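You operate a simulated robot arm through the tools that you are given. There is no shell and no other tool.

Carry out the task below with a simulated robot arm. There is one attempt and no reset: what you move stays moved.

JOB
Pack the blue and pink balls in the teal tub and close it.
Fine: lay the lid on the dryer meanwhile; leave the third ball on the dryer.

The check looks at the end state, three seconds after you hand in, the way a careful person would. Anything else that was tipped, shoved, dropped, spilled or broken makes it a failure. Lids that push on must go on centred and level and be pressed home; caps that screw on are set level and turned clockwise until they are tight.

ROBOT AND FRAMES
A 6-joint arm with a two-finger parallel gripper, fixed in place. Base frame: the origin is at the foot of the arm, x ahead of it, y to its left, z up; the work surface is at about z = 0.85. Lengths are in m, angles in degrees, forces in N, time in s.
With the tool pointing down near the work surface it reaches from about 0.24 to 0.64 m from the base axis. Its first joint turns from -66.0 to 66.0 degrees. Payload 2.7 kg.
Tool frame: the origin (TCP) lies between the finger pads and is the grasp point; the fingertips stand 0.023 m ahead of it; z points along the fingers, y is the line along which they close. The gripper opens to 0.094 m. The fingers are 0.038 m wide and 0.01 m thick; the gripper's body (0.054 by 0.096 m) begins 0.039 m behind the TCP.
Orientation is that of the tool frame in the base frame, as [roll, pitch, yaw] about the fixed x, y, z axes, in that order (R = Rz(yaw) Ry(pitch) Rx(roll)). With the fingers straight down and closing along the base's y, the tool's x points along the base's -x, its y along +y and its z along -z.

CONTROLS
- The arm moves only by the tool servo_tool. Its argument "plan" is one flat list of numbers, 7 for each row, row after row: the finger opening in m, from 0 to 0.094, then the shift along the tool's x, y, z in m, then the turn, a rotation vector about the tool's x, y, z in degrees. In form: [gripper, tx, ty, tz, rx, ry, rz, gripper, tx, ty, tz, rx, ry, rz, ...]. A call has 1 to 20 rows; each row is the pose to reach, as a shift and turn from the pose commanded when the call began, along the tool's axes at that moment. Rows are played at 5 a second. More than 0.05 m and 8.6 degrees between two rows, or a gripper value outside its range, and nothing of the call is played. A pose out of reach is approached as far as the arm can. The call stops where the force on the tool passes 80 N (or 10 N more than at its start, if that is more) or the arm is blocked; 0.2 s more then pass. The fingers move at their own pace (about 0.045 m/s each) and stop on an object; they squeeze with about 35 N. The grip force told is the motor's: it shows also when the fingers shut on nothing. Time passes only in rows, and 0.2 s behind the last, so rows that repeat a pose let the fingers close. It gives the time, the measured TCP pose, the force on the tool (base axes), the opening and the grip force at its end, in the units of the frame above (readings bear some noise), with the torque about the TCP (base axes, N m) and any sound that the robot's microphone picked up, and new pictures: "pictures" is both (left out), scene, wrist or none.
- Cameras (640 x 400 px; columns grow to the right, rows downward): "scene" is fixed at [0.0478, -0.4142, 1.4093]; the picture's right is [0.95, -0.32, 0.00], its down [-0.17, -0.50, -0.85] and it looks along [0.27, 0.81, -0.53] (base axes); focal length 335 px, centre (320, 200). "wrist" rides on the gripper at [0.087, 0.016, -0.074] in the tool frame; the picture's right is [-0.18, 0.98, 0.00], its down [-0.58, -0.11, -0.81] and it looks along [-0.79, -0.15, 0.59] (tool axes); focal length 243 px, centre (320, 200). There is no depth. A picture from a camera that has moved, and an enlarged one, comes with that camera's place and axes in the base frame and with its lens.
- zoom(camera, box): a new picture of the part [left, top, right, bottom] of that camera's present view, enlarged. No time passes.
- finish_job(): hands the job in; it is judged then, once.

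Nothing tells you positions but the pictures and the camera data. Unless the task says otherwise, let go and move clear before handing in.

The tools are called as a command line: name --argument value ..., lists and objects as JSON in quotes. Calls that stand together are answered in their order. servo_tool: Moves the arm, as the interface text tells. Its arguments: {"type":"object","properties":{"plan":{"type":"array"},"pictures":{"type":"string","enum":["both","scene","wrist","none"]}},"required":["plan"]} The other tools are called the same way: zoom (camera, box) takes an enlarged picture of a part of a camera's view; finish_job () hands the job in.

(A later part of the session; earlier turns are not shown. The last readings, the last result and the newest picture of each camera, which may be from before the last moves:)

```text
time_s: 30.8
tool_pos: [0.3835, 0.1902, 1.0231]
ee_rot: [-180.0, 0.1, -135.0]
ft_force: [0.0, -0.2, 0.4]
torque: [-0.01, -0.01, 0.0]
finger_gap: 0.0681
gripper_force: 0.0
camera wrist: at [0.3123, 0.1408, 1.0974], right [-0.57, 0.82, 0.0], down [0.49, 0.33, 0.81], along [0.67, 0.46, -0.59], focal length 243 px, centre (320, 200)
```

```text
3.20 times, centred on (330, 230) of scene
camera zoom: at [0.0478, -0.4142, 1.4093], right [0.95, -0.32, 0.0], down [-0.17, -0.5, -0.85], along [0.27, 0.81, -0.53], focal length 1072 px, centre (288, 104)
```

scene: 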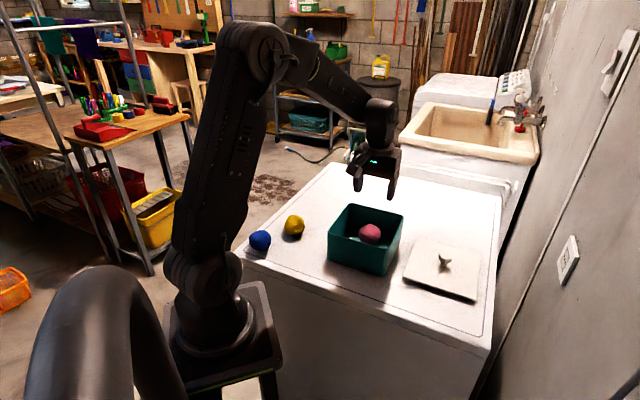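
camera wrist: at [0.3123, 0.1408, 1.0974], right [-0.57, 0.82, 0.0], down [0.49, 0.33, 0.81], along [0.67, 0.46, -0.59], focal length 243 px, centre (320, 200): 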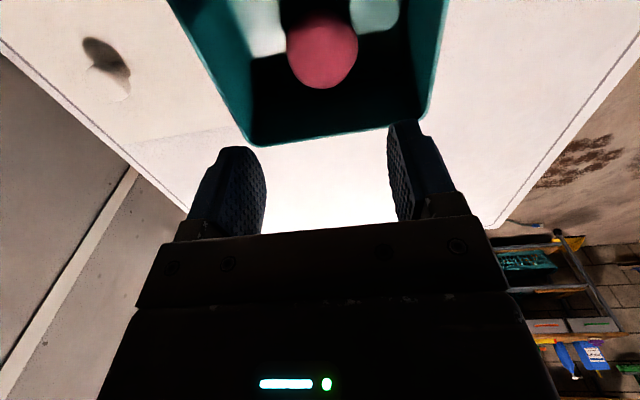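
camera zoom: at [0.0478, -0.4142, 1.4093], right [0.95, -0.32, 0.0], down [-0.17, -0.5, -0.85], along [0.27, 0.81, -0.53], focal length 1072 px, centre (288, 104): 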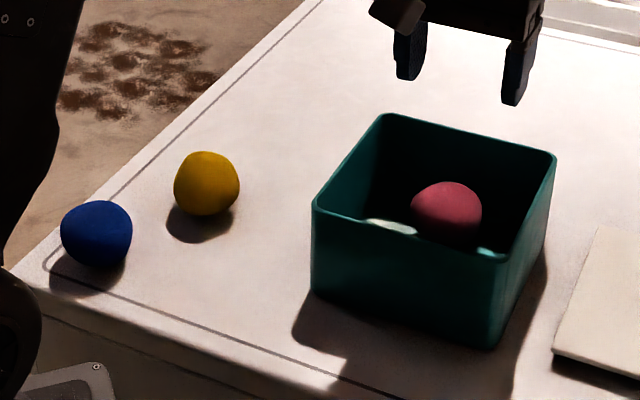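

The pink ball is resting in the far half of the tub. The blue ball at about (0.115, 0.262) lies near the first joint's 66° limit, so I'll first stop beside it at height and check how the arm follows.

servo_tool --plan '[0.09, 0.0124, 0.0221, 0, 0, 0, 4.5, 0.09, 0.0247, 0.0442, 0, 0, 0, 9, 0.09, 0.0371, 0.0663, 0, 0, 0, 13.5, 0.09, 0.0495, 0.0884, 0, 0, 0, 18, 0.09, 0.0618, 0.1105, 0, 0, 0, 22.5, 0.09, 0.0742, 0.1326, 0, 0, 0, 27, 0.09, 0.0866, 0.1547, 0, 0, 0, 31.5, 0.09, 0.099, 0.1768, 0, 0, 0, 36, 0.09, 0.1113, 0.1989, 0, 0, 0, 40.5, 0.09, 0.1237, 0.221, 0, 0, 0, 45, 0.09, 0.1237, 0.221, 0, 0, 0, 45]' --pictures "both"

zoom --camera "wrist" --box '[150, 0, 500, 220]'

zoom --camera "scene" --box '[170, 130, 370, 290]'

```text
time_s: 33.2
tool_pos: [0.1759, 0.2441, 1.0228]
ee_rot: [179.9, 0.0, -179.9]
ft_force: [0.2, -0.2, -1.0]
torque: [0.0, 0.01, -0.02]
finger_gap: 0.09
gripper_force: 0.1
out of reach, approached as far as the arm can: row 9, 10, 11
camera wrist: at [0.0896, 0.2615, 1.0973], right [0.18, 0.98, 0.0], down [0.58, -0.11, 0.81], along [0.79, -0.15, -0.59], focal length 243 px, centre (320, 200)
```

scene: 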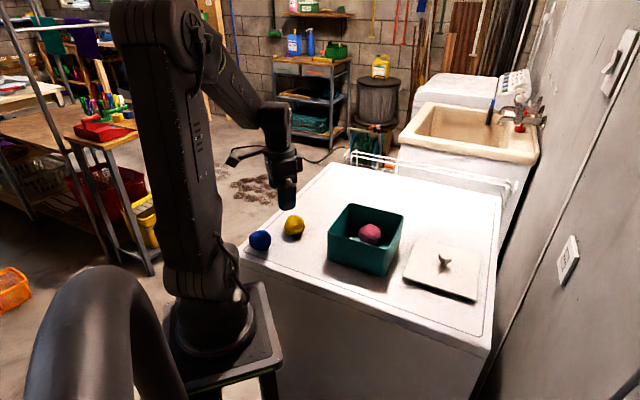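
wrist: 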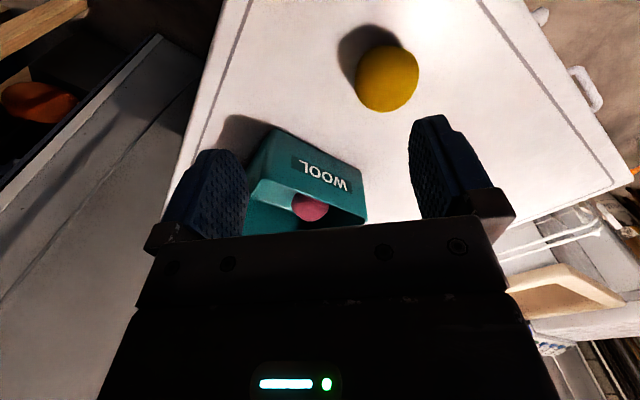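

```text
1.82 times, centred on (325, 110) of wrist
camera zoom: at [0.0896, 0.2615, 1.0973], right [0.18, 0.98, 0.0], down [0.58, -0.11, 0.81], along [0.79, -0.15, -0.59], focal length 441 px, centre (311, 364)
```

zoom: 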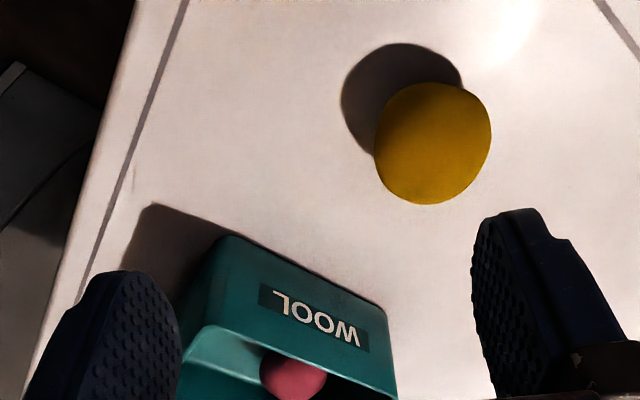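

```text
2.50 times, centred on (270, 210) of scene
camera zoom: at [0.0478, -0.4142, 1.4093], right [0.95, -0.32, 0.0], down [-0.17, -0.5, -0.85], along [0.27, 0.81, -0.53], focal length 838 px, centre (445, 175)
```

zoom: 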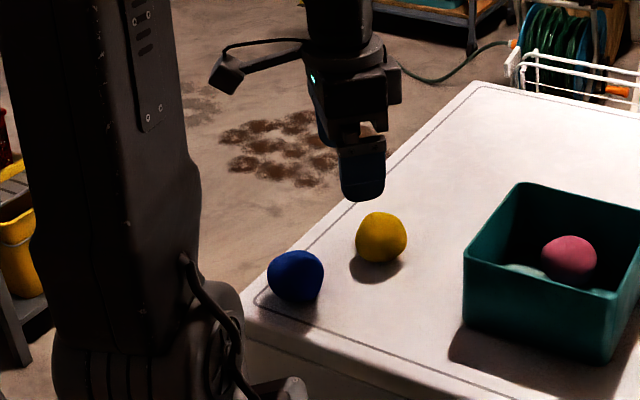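

The arm stopped on a line consistent with joint 1 at 66° and a ~61 mm wrist offset, so the blue ball can't be reached with the tool vertical. Tilting the fingers outward about the closing axis should solve it. First I'll back off slightly and turn 24° so the closing axis lies along that line.

servo_tool --plan '[0.09, -0.0125, -0.0025, 0, 0, 0, 6, 0.09, -0.025, -0.005, 0, 0, 0, 12, 0.09, -0.0375, -0.0075, 0, 0, 0, 18, 0.09, -0.05, -0.01, 0, 0, 0, 24, 0.09, -0.05, -0.01, 0, 0, 0, 24]' --pictures "scene"

```text
time_s: 34.4
tool_pos: [0.2264, 0.2358, 1.0245]
ee_rot: [179.9, 0.0, 155.9]
ft_force: [0.4, -1.5, -0.5]
torque: [-0.02, 0.0, 0.02]
finger_gap: 0.0902
gripper_force: 0.0
```

scene: 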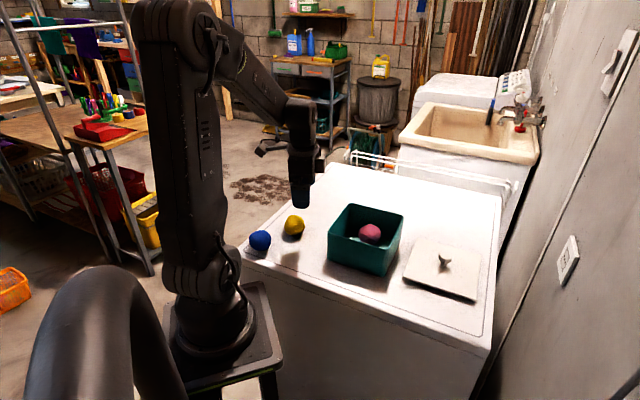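

The commanded pose is the clipped one, so I know where the tool is. Now I'll tilt the fingers 24° outward while moving toward a point above the blue ball.

servo_tool --plan '[0.09, 0.007, -0.0027, 0.002, 0, 4, 0, 0.09, 0.02, -0.0054, 0.005, 0, 8, 0, 0.09, 0.036, -0.0081, 0.008, 0, 12, 0, 0.09, 0.052, -0.0108, 0.011, 0, 15, 0, 0.09, 0.068, -0.0135, 0.014, 0, 18, 0, 0.09, 0.084, -0.0162, 0.017, 0, 21, 0, 0.09, 0.099, -0.0189, 0.02, 0, 23, 0, 0.09, 0.1124, -0.0216, 0.0245, 0, 24, 0, 0.09, 0.1124, -0.0216, 0.0245, 0, 24, 0]' --pictures "both"

zoom --camera "wrist" --box '[150, 0, 500, 220]'

zoom --camera "scene" --box '[170, 130, 370, 290]'

```text
time_s: 36.4
tool_pos: [0.1147, 0.2611, 0.9982]
ee_rot: [179.9, -24.0, 156.0]
ft_force: [-0.4, -0.7, -0.4]
torque: [0.01, -0.04, -0.02]
finger_gap: 0.0899
gripper_force: 0.1
camera wrist: at [0.0777, 0.2958, 1.1021], right [0.55, 0.83, -0.07], down [0.74, -0.45, 0.5], along [0.38, -0.33, -0.86], focal length 243 px, centre (320, 200)
```

scene: 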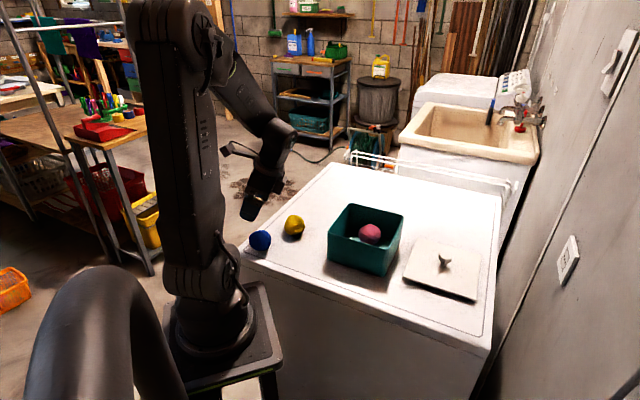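
wrist: 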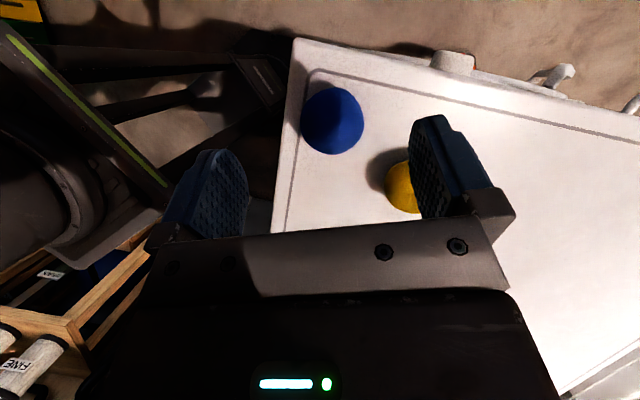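

```text
1.82 times, centred on (325, 110) of wrist
camera zoom: at [0.0777, 0.2958, 1.1021], right [0.55, 0.83, -0.07], down [0.74, -0.45, 0.5], along [0.38, -0.33, -0.86], focal length 441 px, centre (311, 364)
```

zoom: 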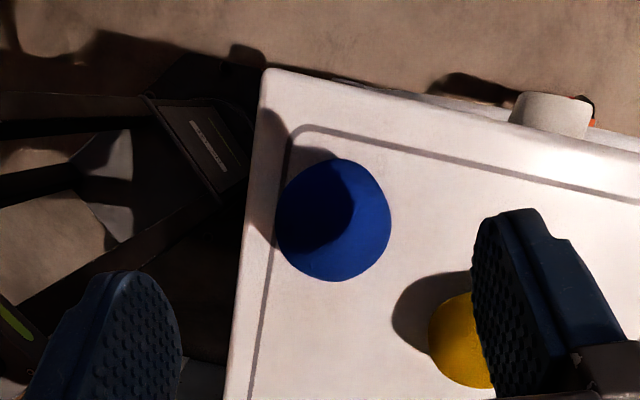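

```text
2.50 times, centred on (270, 210) of scene
camera zoom: at [0.0478, -0.4142, 1.4093], right [0.95, -0.32, 0.0], down [-0.17, -0.5, -0.85], along [0.27, 0.81, -0.53], focal length 838 px, centre (445, 175)
```

zoom: 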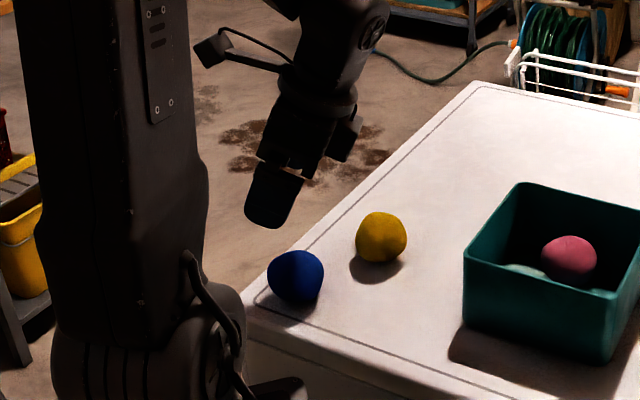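

With the tilt the pose is reachable, and the blue ball is almost directly beneath at about (0.115, 0.2635). I'll descend vertically around it, stopping with the finger corners a few millimetres above the dryer.

servo_tool --plan '[0.088, -0.0092, 0.0022, 0.0211, 0, 0, 0, 0.088, -0.0184, 0.0022, 0.0422, 0, 0, 0, 0.088, -0.0267, 0.0022, 0.0612, 0, 0, 0, 0.088, -0.0341, 0.0022, 0.0781, 0, 0, 0, 0.088, -0.0341, 0.0022, 0.0781, 0, 0, 0]' --pictures "both"

zoom --camera "wrist" --box '[150, 0, 500, 240]'

zoom --camera "scene" --box '[200, 160, 340, 280]'

```text
time_s: 37.6
tool_pos: [0.1146, 0.2632, 0.9136]
ee_rot: [179.9, -24.0, 156.2]
ft_force: [-0.5, -0.6, 0.3]
torque: [0.02, 0.01, -0.03]
finger_gap: 0.0881
gripper_force: 0.0
camera wrist: at [0.0778, 0.2984, 1.0161], right [0.55, 0.83, -0.07], down [0.74, -0.45, 0.5], along [0.38, -0.33, -0.86], focal length 243 px, centre (320, 200)
```

scene: 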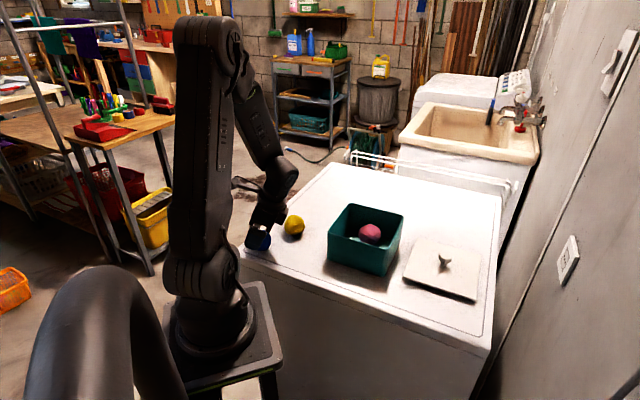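
wrist: 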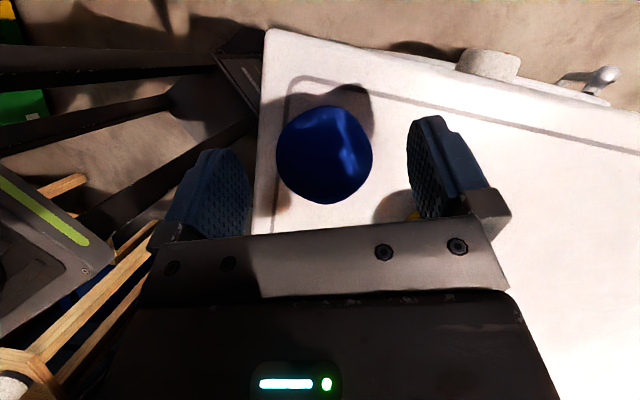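

```text
1.67 times, centred on (325, 120) of wrist
camera zoom: at [0.0778, 0.2984, 1.0161], right [0.55, 0.83, -0.07], down [0.74, -0.45, 0.5], along [0.38, -0.33, -0.86], focal length 404 px, centre (312, 333)
```

zoom: 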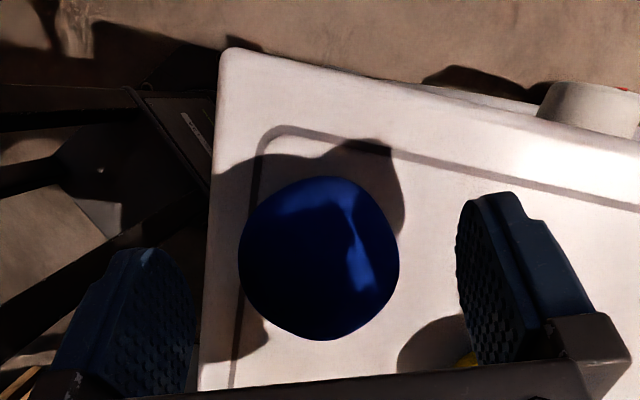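

```text
3.33 times, centred on (270, 220) of scene
camera zoom: at [0.0478, -0.4142, 1.4093], right [0.95, -0.32, 0.0], down [-0.17, -0.5, -0.85], along [0.27, 0.81, -0.53], focal length 1117 px, centre (487, 133)
```

zoom: 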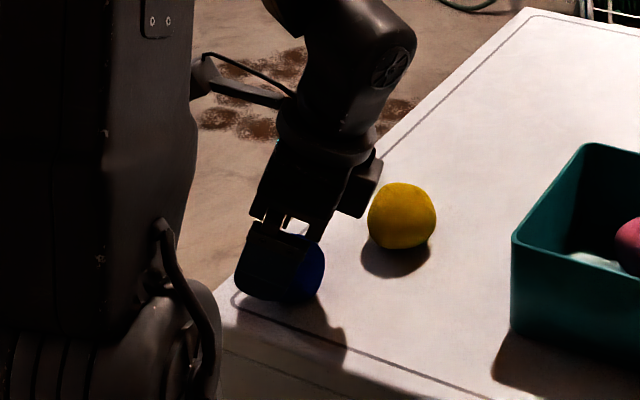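

The fingers are straddling the ball properly and the yellow ball is clear. Finishing the descent.

servo_tool --plan '[0.088, -0.0045, 0.0012, 0.01, 0, 0, 0, 0.088, -0.0085, 0.0012, 0.019, 0, 0, 0, 0.088, -0.0115, 0.0012, 0.0255, 0, 0, 0, 0.088, -0.0122, 0.0012, 0.0275, 0, 0, 0, 0.088, -0.0122, 0.0012, 0.0275, 0, 0, 0]' --pictures "both"

zoom --camera "wrist" --box '[150, 60, 500, 260]'

zoom --camera "scene" --box '[200, 160, 340, 280]'

```text
time_s: 38.8
tool_pos: [0.1156, 0.2655, 0.884]
ee_rot: [179.9, -24.1, 156.1]
ft_force: [-0.3, -0.8, -0.8]
torque: [-0.03, 0.0, -0.04]
finger_gap: 0.0882
gripper_force: 0.0
camera wrist: at [0.0782, 0.3, 0.9874], right [0.55, 0.83, -0.07], down [0.74, -0.45, 0.5], along [0.38, -0.33, -0.86], focal length 243 px, centre (320, 200)
```

scene: 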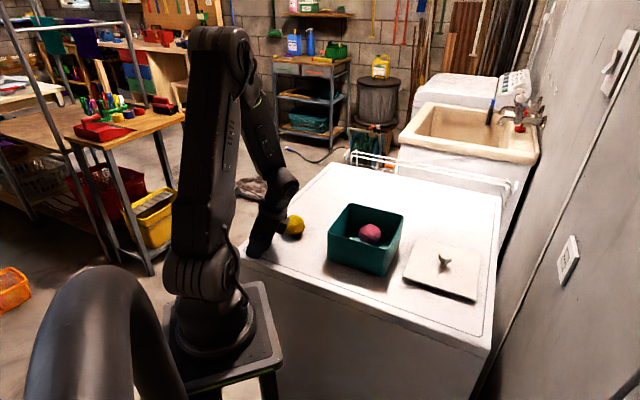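
wrist: 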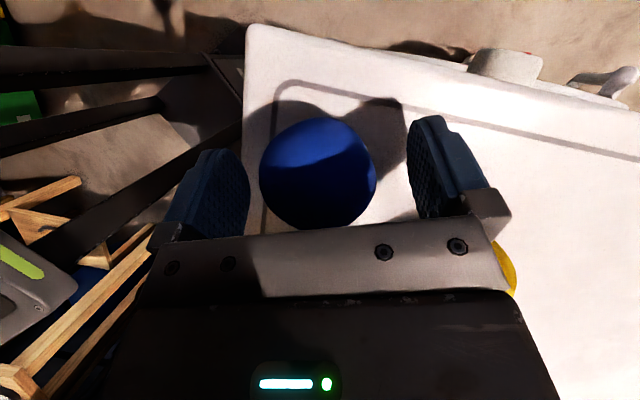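

```text
1.83 times, centred on (325, 160) of wrist
camera zoom: at [0.0782, 0.3, 0.9874], right [0.55, 0.83, -0.07], down [0.74, -0.45, 0.5], along [0.38, -0.33, -0.86], focal length 444 px, centre (311, 273)
```

zoom: 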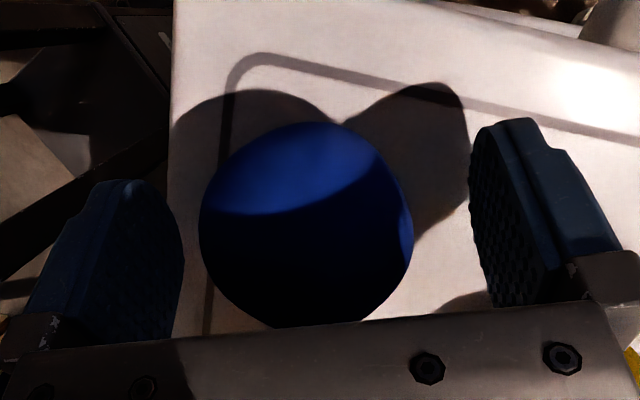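

```text
3.33 times, centred on (270, 220) of scene
camera zoom: at [0.0478, -0.4142, 1.4093], right [0.95, -0.32, 0.0], down [-0.17, -0.5, -0.85], along [0.27, 0.81, -0.53], focal length 1117 px, centre (487, 133)
```

zoom: 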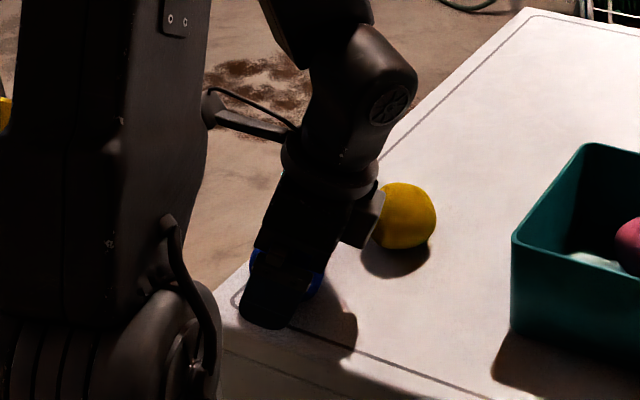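

The blue ball is centred between the fingers and the yellow ball is unmoved. Closing.

servo_tool --plan '[0.075, 0, -0.001, 0, 0, 0, 0, 0.065, 0, -0.001, 0, 0, 0, 0, 0.055, 0, -0.001, 0, 0, 0, 0, 0.045, 0, -0.001, 0, 0, 0, 0, 0.03, 0, -0.001, 0, 0, 0, 0, 0.0, 0, -0.001, 0, 0, 0, 0, 0.0, 0, -0.001, 0, 0, 0, 0]' --pictures "both"

zoom --camera "scene" --box '[200, 160, 340, 280]'

```text
time_s: 40.4
tool_pos: [0.1157, 0.2638, 0.8842]
ee_rot: [179.9, -23.9, 156.1]
ft_force: [0.4, -0.4, 1.3]
torque: [-0.05, -0.01, -0.01]
finger_gap: 0.0516
gripper_force: 34.9
camera wrist: at [0.0781, 0.2989, 0.9877], right [0.55, 0.83, -0.07], down [0.74, -0.45, 0.5], along [0.38, -0.33, -0.86], focal length 243 px, centre (320, 200)
```

scene: 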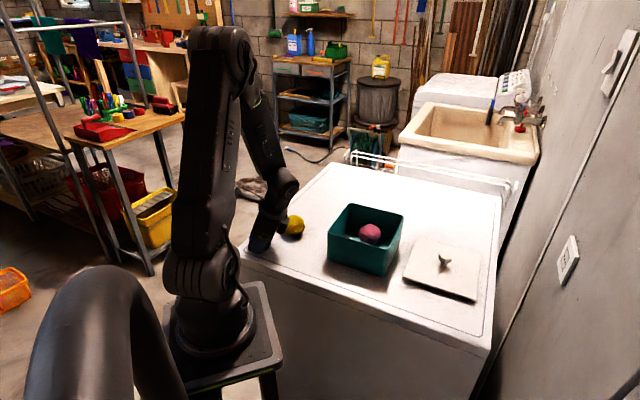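
wrist: 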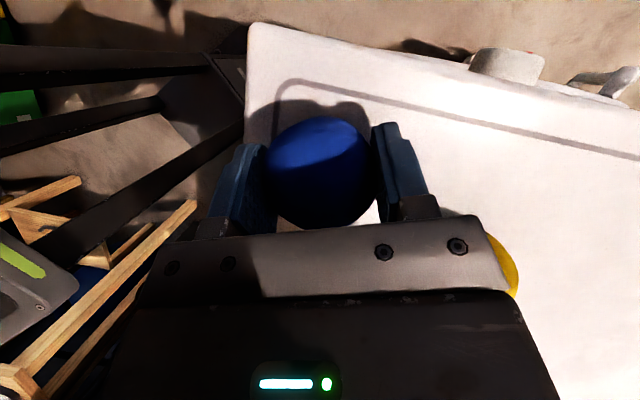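

```text
3.33 times, centred on (270, 220) of scene
camera zoom: at [0.0478, -0.4143, 1.4093], right [0.95, -0.32, 0.0], down [-0.17, -0.5, -0.85], along [0.27, 0.81, -0.53], focal length 1117 px, centre (487, 133)
```

zoom: 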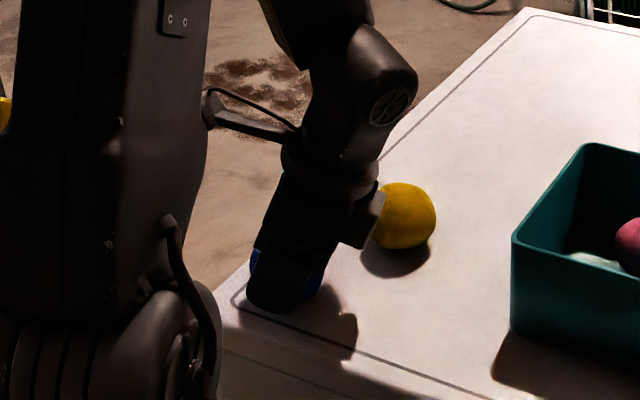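

The blue ball is gripped. I'll lift it straight up to z ≈ 1.03.

servo_tool --plan '[0, 0.0041, 0, -0.0091, 0, 0, 0, 0, 0.0102, 0, -0.0228, 0, 0, 0, 0, 0.0183, 0, -0.0411, 0, 0, 0, 0, 0.0285, 0, -0.064, 0, 0, 0, 0, 0.0386, 0, -0.0868, 0, 0, 0, 0, 0.0488, 0, -0.1096, 0, 0, 0, 0, 0.0569, 0, -0.1279, 0, 0, 0, 0, 0.0569, 0, -0.1279, 0, 0, 0]' --pictures "both"

zoom --camera "scene" --box '[200, 160, 430, 290]'

```text
time_s: 42.2
tool_pos: [0.1131, 0.2625, 1.0247]
ee_rot: [179.9, -24.0, 156.1]
ft_force: [0.1, 0.6, 0.1]
torque: [-0.03, -0.04, -0.01]
finger_gap: 0.0513
gripper_force: 34.8
camera wrist: at [0.0761, 0.2978, 1.1281], right [0.55, 0.83, -0.07], down [0.74, -0.45, 0.5], along [0.38, -0.33, -0.86], focal length 243 px, centre (320, 200)
```

scene: 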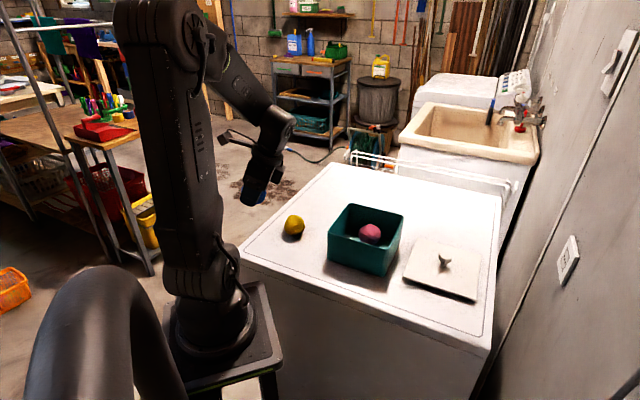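
wrist: 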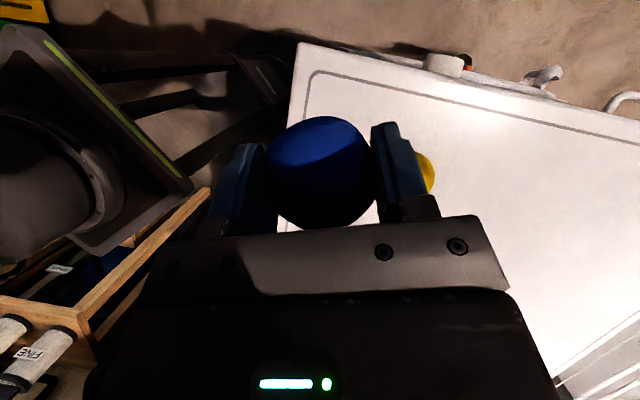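

```text
2.78 times, centred on (315, 225) of scene
camera zoom: at [0.0478, -0.4142, 1.4093], right [0.95, -0.32, 0.0], down [-0.17, -0.5, -0.85], along [0.27, 0.81, -0.53], focal length 933 px, centre (334, 130)
```

zoom: 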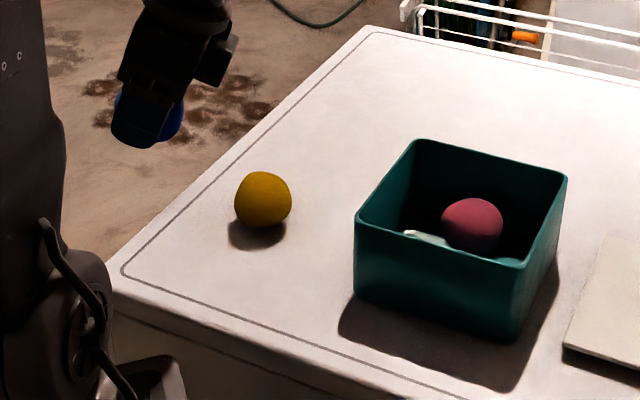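

The blue ball is lifted and nothing else moved. I'll back into the reachable zone while bringing the tool upright again.

servo_tool --plan '[0, -0.0123, 0.0026, -0.0062, 0, -1, 0, 0, -0.0255, 0.0054, -0.013, 0, -4, 0, 0, -0.0408, 0.0087, -0.0208, 0, -8, 0, 0, -0.0562, 0.0119, -0.0286, 0, -12, 0, 0, -0.0715, 0.0152, -0.0364, 0, -16, 0, 0, -0.0868, 0.0184, -0.0442, 0, -20, 0, 0, -0.1021, 0.0217, -0.052, 0, -24, 0, 0, -0.1021, 0.0217, -0.052, 0, -24, 0]' --pictures "scene"

```text
time_s: 44.0
tool_pos: [0.2291, 0.2357, 1.0302]
ee_rot: [179.9, 0.1, 156.0]
ft_force: [-0.1, -0.1, -0.9]
torque: [0.02, 0.02, 0.0]
finger_gap: 0.0504
gripper_force: 35.2
```

scene: 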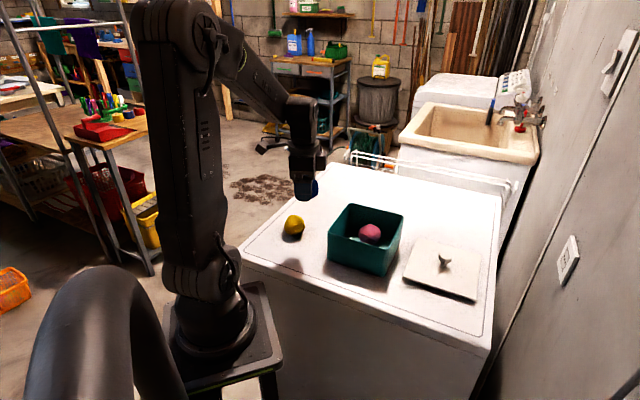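

Upright again. Next: over the near half of the tub, with the closing direction turned parallel to the wall between the two balls.

servo_tool --plan '[0, -0.0138, -0.0031, 0, 0, 0, -6.9, 0, -0.0275, -0.0063, 0, 0, 0, -13.8, 0, -0.0413, -0.0094, 0, 0, 0, -20.7, 0, -0.055, -0.0125, 0, 0, 0, -27.6, 0, -0.0688, -0.0157, 0, 0, 0, -34.5, 0, -0.0826, -0.0188, 0, 0, 0, -41.4, 0, -0.0963, -0.0219, 0, 0, 0, -48.3, 0, -0.1101, -0.025, 0, 0, 0, -55.2, 0, -0.1238, -0.0282, 0, 0, 0, -62.1, 0, -0.1376, -0.0313, 0, 0, 0, -69, 0, -0.1376, -0.0313, 0, 0, 0, -69]' --pictures "both"

zoom --camera "wrist" --box '[100, 0, 520, 260]'

zoom --camera "scene" --box '[260, 140, 440, 280]'

```text
time_s: 46.4
tool_pos: [0.3413, 0.1522, 1.0294]
ee_rot: [179.9, 0.0, -134.9]
ft_force: [-0.2, -0.3, -0.9]
torque: [0.0, 0.0, 0.03]
finger_gap: 0.0499
gripper_force: 34.5
camera wrist: at [0.2687, 0.1021, 1.1045], right [-0.57, 0.82, 0.0], down [0.49, 0.33, 0.81], along [0.66, 0.46, -0.59], focal length 243 px, centre (320, 200)
```

scene: 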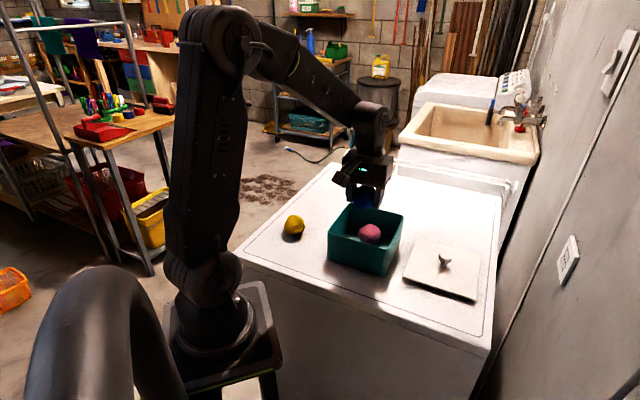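
wrist: 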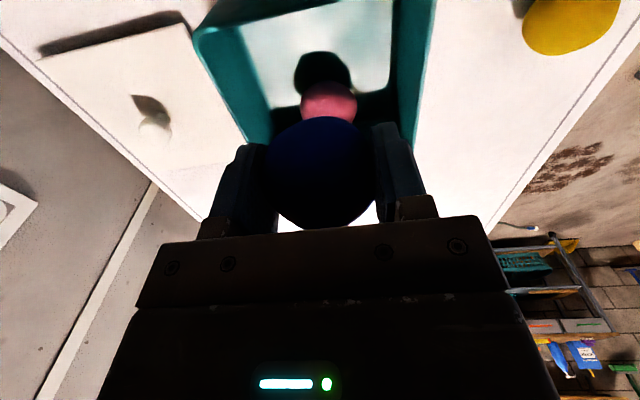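

```text
1.52 times, centred on (310, 130) of wrist
camera zoom: at [0.2687, 0.1021, 1.1045], right [-0.57, 0.82, 0.0], down [0.49, 0.33, 0.81], along [0.66, 0.46, -0.59], focal length 370 px, centre (335, 307)
```

zoom: 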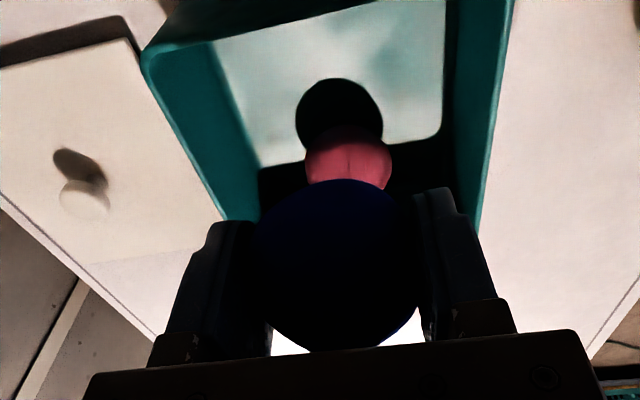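

```text
2.86 times, centred on (350, 210) of scene
camera zoom: at [0.0478, -0.4142, 1.4093], right [0.95, -0.32, 0.0], down [-0.17, -0.5, -0.85], along [0.27, 0.81, -0.53], focal length 958 px, centre (234, 171)
```

zoom: 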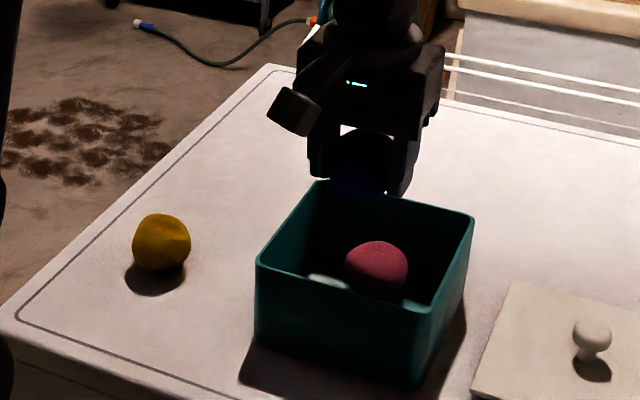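

The blue ball is over the near half, with the pink one clear beyond it. I'll shift 3 mm toward the near wall and lower it in.

servo_tool --plan '[0, 0.003, 0, 0.02, 0, 0, 0, 0, 0.003, 0, 0.04, 0, 0, 0, 0, 0.003, 0, 0.06, 0, 0, 0, 0, 0.003, 0, 0.08, 0, 0, 0, 0, 0.003, 0, 0.1, 0, 0, 0, 0, 0.003, 0, 0.115, 0, 0, 0, 0, 0.003, 0, 0.127, 0, 0, 0, 0, 0.003, 0, 0.135, 0, 0, 0, 0, 0.003, 0, 0.135, 0, 0, 0]' --pictures "both"

zoom --camera "scene" --box '[300, 150, 430, 280]'

```text
time_s: 48.4
tool_pos: [0.3398, 0.1489, 0.8952]
ee_rot: [180.0, 0.1, -134.9]
ft_force: [-1.6, -2.1, 6.2]
torque: [-0.07, 0.04, 0.0]
finger_gap: 0.05
gripper_force: 35.5
camera wrist: at [0.2672, 0.0998, 0.9692], right [-0.57, 0.82, 0.0], down [0.49, 0.33, 0.81], along [0.67, 0.46, -0.59], focal length 243 px, centre (320, 200)
```

scene: 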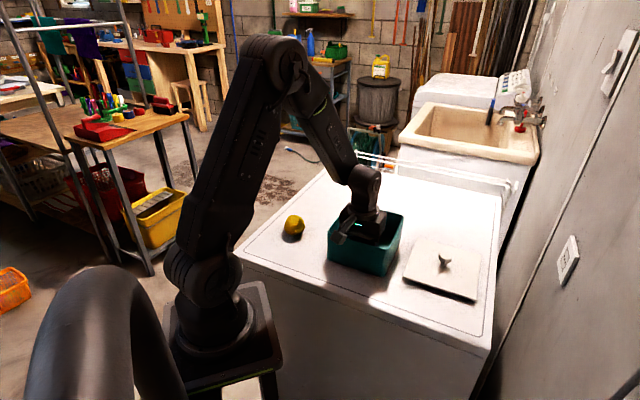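
wrist: 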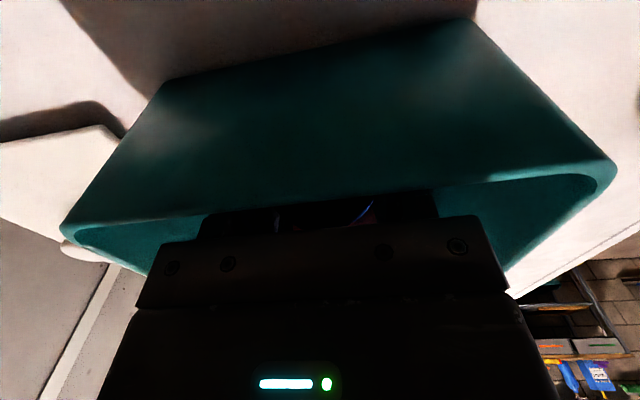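

```text
3.08 times, centred on (365, 215) of scene
camera zoom: at [0.0477, -0.4143, 1.4093], right [0.95, -0.32, 0.0], down [-0.17, -0.5, -0.85], along [0.27, 0.81, -0.53], focal length 1031 px, centre (182, 154)
```

zoom: 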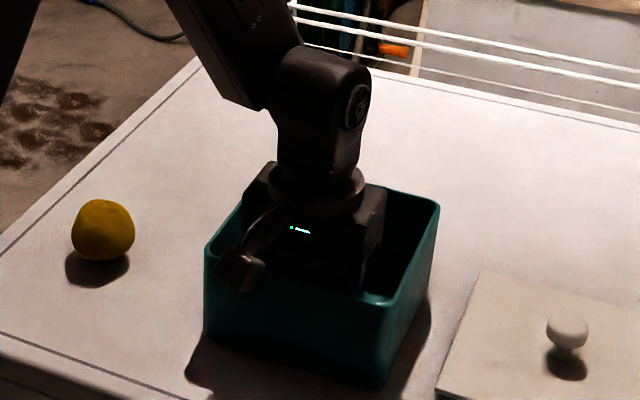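

The 6 N reaction indicates the ball has just touched the tub floor (about z = 0.86, matching the pink ball's height). I'll ease up slightly, release and rise straight up.

servo_tool --plan '[0, 0, 0, -0.0015, 0, 0, 0, 0.053, 0, 0, -0.0015, 0, 0, 0, 0.06, 0, 0, -0.0015, 0, 0, 0, 0.066, 0, 0, -0.0015, 0, 0, 0, 0.066, 0, 0, -0.0015, 0, 0, 0, 0.066, 0, 0, -0.012, 0, 0, 0, 0.066, 0, 0, -0.03, 0, 0, 0, 0.066, 0, 0, -0.055, 0, 0, 0, 0.066, 0, 0, -0.085, 0, 0, 0, 0.066, 0, 0, -0.115, 0, 0, 0, 0.066, 0, 0, -0.14, 0, 0, 0, 0.066, 0, 0, -0.14, 0, 0, 0]' --pictures "both"

zoom --camera "wrist" --box '[100, 0, 520, 260]'

zoom --camera "scene" --box '[230, 150, 430, 280]'

```text
time_s: 51.0
tool_pos: [0.338, 0.1511, 1.0366]
ee_rot: [-180.0, 0.0, -134.9]
ft_force: [0.2, -0.2, 0.1]
torque: [0.0, -0.01, 0.0]
finger_gap: 0.0662
gripper_force: 0.1
camera wrist: at [0.2666, 0.1014, 1.1097], right [-0.57, 0.82, 0.0], down [0.49, 0.33, 0.81], along [0.67, 0.46, -0.59], focal length 243 px, centre (320, 200)
```

scene: 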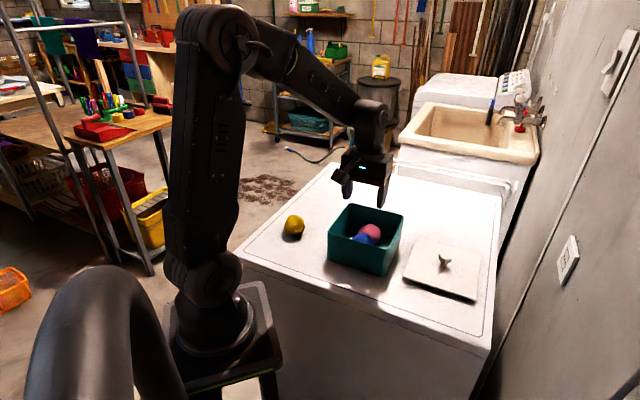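
wrist: 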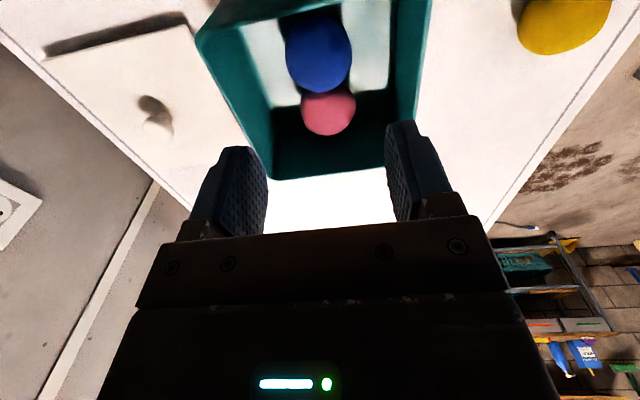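

```text
1.52 times, centred on (310, 130) of wrist
camera zoom: at [0.2666, 0.1014, 1.1097], right [-0.57, 0.82, 0.0], down [0.49, 0.33, 0.81], along [0.67, 0.46, -0.59], focal length 370 px, centre (335, 307)
```

zoom: 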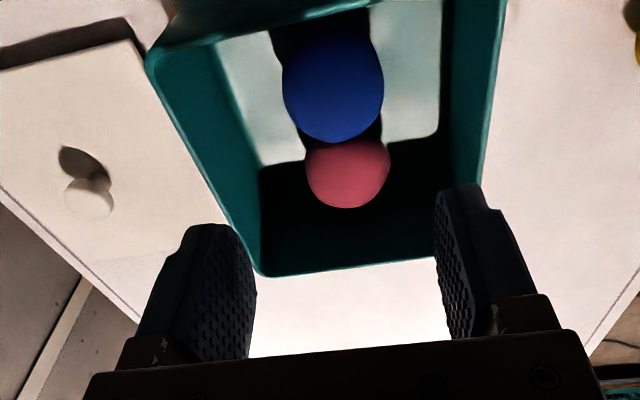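

```text
3.08 times, centred on (330, 215) of scene
camera zoom: at [0.0478, -0.4142, 1.4093], right [0.95, -0.32, 0.0], down [-0.17, -0.5, -0.85], along [0.27, 0.81, -0.53], focal length 1031 px, centre (289, 154)
```

zoom: 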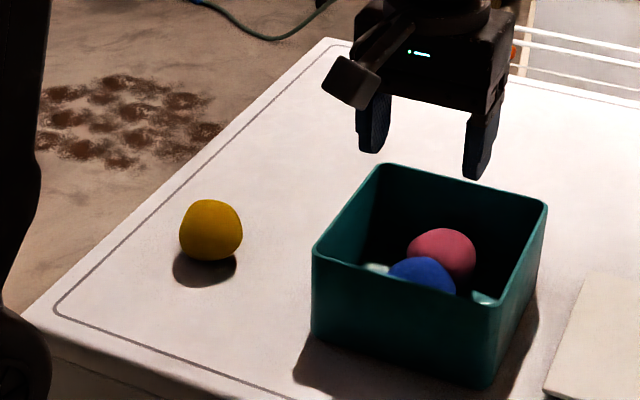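

Both balls are lying side by side in the tub, and the tub and yellow ball are unmoved. Now back over the lid, turning to the same orientation I carried it with.

servo_tool --plan '[0.066, -0.0061, -0.0238, 0, 0, 0, 5.625, 0.066, -0.0122, -0.0476, 0, 0, 0, 11.25, 0.066, -0.0183, -0.0713, 0, 0, 0, 16.875, 0.066, -0.0244, -0.0951, 0, 0, 0, 22.5, 0.066, -0.0305, -0.1189, 0.005, 0, 0, 28.125, 0.066, -0.0366, -0.1427, 0.01, 0, 0, 33.75, 0.066, -0.0427, -0.1664, 0.015, 0, 0, 39.375, 0.066, -0.0488, -0.1902, 0.02, 0, 0, 45, 0.066, -0.0488, -0.1902, 0.02, 0, 0, 45]' --pictures "both"

zoom --camera "wrist" --box '[180, 0, 480, 188]'

zoom --camera "scene" --box '[310, 195, 500, 315]'

```text
time_s: 53.0
tool_pos: [0.509, 0.0507, 1.0151]
ee_rot: [179.8, 0.1, 179.9]
ft_force: [0.3, -0.8, 0.3]
torque: [0.01, -0.02, 0.0]
finger_gap: 0.0659
gripper_force: 0.0
camera wrist: at [0.4227, 0.0667, 1.0882], right [0.19, 0.98, 0.0], down [0.58, -0.11, 0.81], along [0.79, -0.15, -0.59], focal length 243 px, centre (320, 200)
```

scene: 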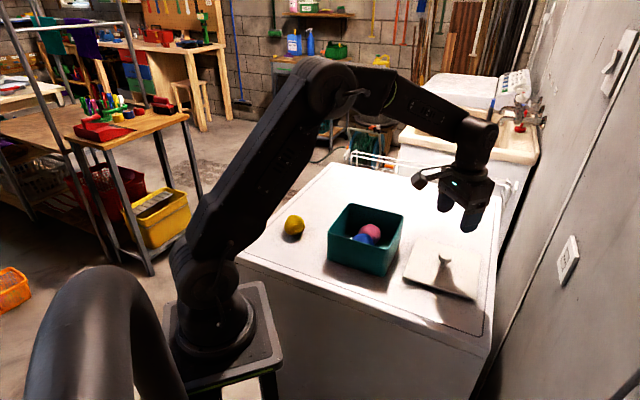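
wrist: 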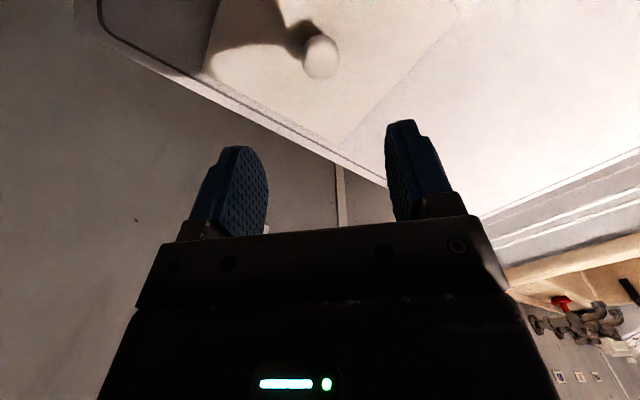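

```text
2.13 times, centred on (330, 94) of wrist
camera zoom: at [0.4227, 0.0667, 1.0882], right [0.19, 0.98, 0.0], down [0.58, -0.11, 0.81], along [0.79, -0.15, -0.59], focal length 516 px, centre (299, 426)
```

zoom: 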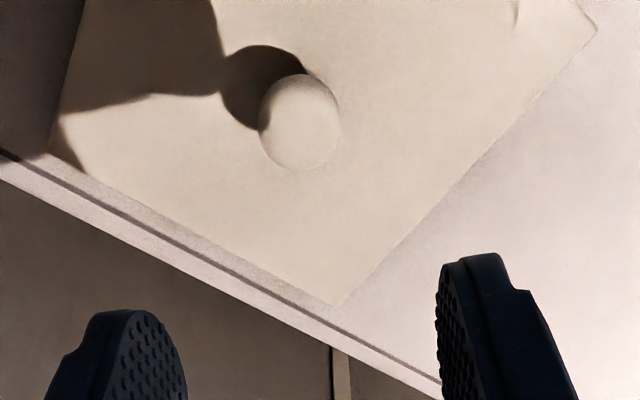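

```text
3.33 times, centred on (405, 255) of scene
camera zoom: at [0.0478, -0.4142, 1.4093], right [0.95, -0.32, 0.0], down [-0.17, -0.5, -0.85], along [0.27, 0.81, -0.53], focal length 1117 px, centre (37, 17)
```

zoom: 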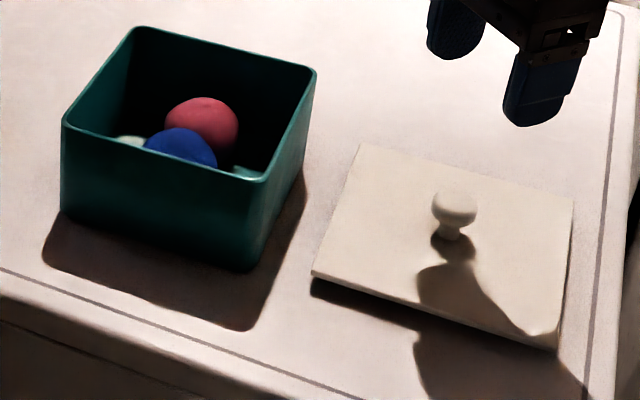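

The lid is where I left it, knob near (0.507, 0.0515). I'll descend around it, check, then grip.

servo_tool --plan '[0.06, 0.0015, 0.0008, 0.025, 0, 0, 0, 0.06, 0.0015, 0.0008, 0.05, 0, 0, 0, 0.06, 0.0015, 0.0008, 0.075, 0, 0, 0, 0.06, 0.0015, 0.0008, 0.095, 0, 0, 0, 0.06, 0.0015, 0.0008, 0.11, 0, 0, 0, 0.06, 0.0015, 0.0008, 0.118, 0, 0, 0, 0.06, 0.0015, 0.0008, 0.122, 0, 0, 0, 0.06, 0.0015, 0.0008, 0.122, 0, 0, 0]' --pictures "wrist"

zoom --camera "wrist" --box '[200, 90, 456, 250]'

zoom --camera "scene" --box '[390, 190, 500, 300]'

```text
time_s: 54.8
tool_pos: [0.5084, 0.0514, 0.8931]
ee_rot: [179.9, 0.1, 180.0]
ft_force: [-0.5, 1.1, -0.3]
torque: [0.0, -0.03, -0.02]
finger_gap: 0.0603
gripper_force: 0.0
camera wrist: at [0.4218, 0.0676, 0.9672], right [0.18, 0.98, 0.0], down [0.58, -0.11, 0.81], along [0.79, -0.15, -0.59], focal length 243 px, centre (320, 200)
```

wrist: 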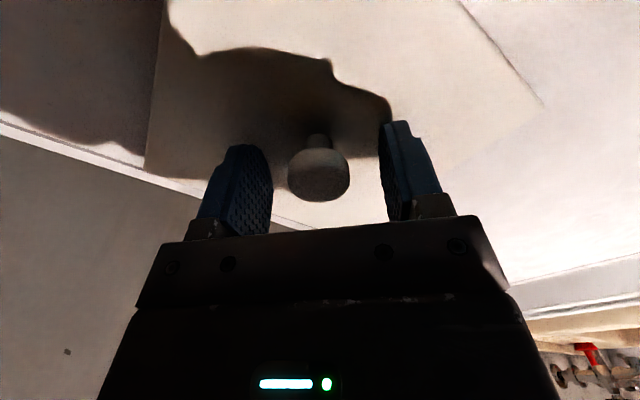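

```text
2.50 times, centred on (328, 170) of wrist
camera zoom: at [0.4218, 0.0676, 0.9672], right [0.18, 0.98, 0.0], down [0.58, -0.11, 0.81], along [0.79, -0.15, -0.59], focal length 606 px, centre (300, 275)
```

zoom: 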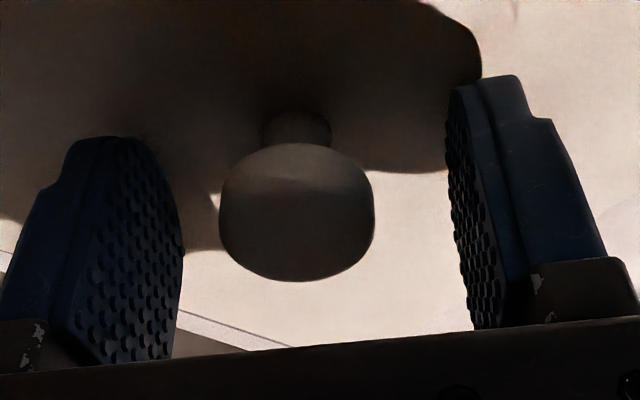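

```text
3.64 times, centred on (445, 245) of scene
camera zoom: at [0.0478, -0.4142, 1.4093], right [0.95, -0.32, 0.0], down [-0.17, -0.5, -0.85], along [0.27, 0.81, -0.53], focal length 1219 px, centre (-134, 36)
```

zoom: 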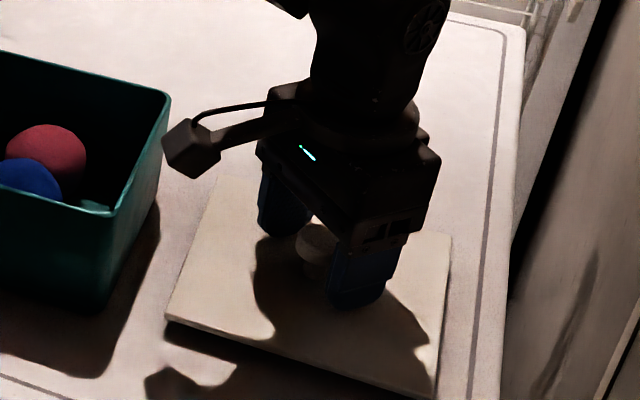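

The knob sits between the fingers just as at the first grasp. Closing and lifting.

servo_tool --plan '[0.045, 0, 0.0003, 0, 0, 0, 0, 0.036, 0, 0.0003, 0, 0, 0, 0, 0.02, 0, 0.0003, 0, 0, 0, 0, 0.0, 0, 0.0003, 0, 0, 0, 0, 0.0, 0, 0.0003, 0, 0, 0, 0, 0.0, 0, 0.0003, 0, 0, 0, 0, 0, 0, 0.0003, -0.005, 0, 0, 0, 0, 0, 0.0003, -0.015, 0, 0, 0, 0, 0, 0.0003, -0.03, 0, 0, 0, 0, 0, 0.0003, -0.05, 0, 0, 0, 0, 0, 0.0003, -0.075, 0, 0, 0, 0, 0, 0.0003, -0.1, 0, 0, 0, 0, 0, 0.0003, -0.12, 0, 0, 0, 0, 0, 0.0003, -0.12, 0, 0, 0]' --pictures "both"

zoom --camera "wrist" --box '[120, 0, 560, 260]'

```text
time_s: 57.8
tool_pos: [0.508, 0.0509, 1.0126]
ee_rot: [179.9, 0.0, -180.0]
ft_force: [-0.7, 0.8, -0.2]
torque: [-0.02, 0.01, 0.03]
finger_gap: 0.0284
gripper_force: 34.9
camera wrist: at [0.4215, 0.0662, 1.0881], right [0.18, 0.98, 0.0], down [0.58, -0.11, 0.81], along [0.79, -0.15, -0.59], focal length 243 px, centre (320, 200)
```

scene: 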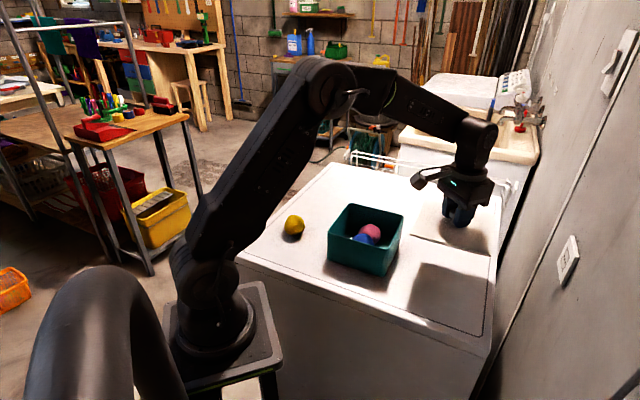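
wrist: 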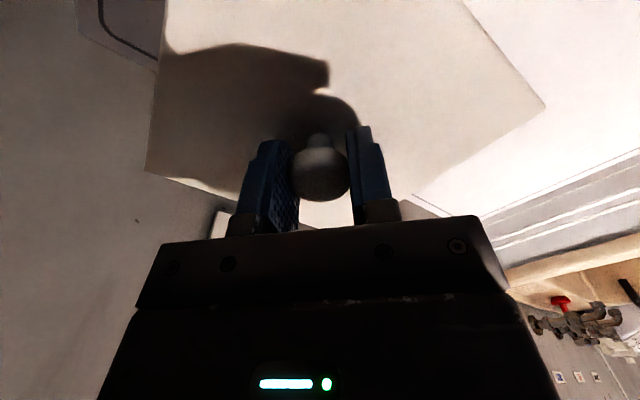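

```text
1.45 times, centred on (340, 130) of wrist
camera zoom: at [0.4215, 0.0662, 1.0881], right [0.18, 0.98, 0.0], down [0.58, -0.11, 0.81], along [0.79, -0.15, -0.59], focal length 353 px, centre (291, 302)
```

zoom: 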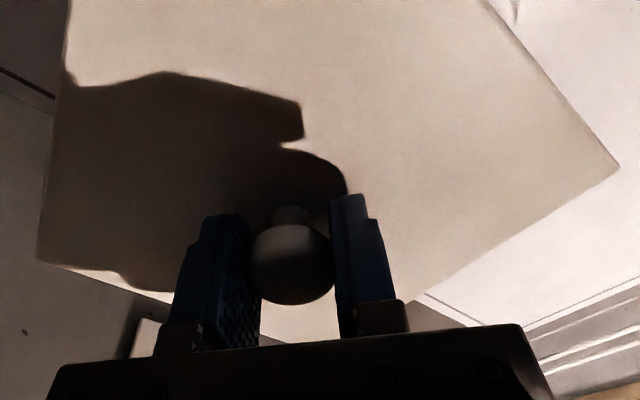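

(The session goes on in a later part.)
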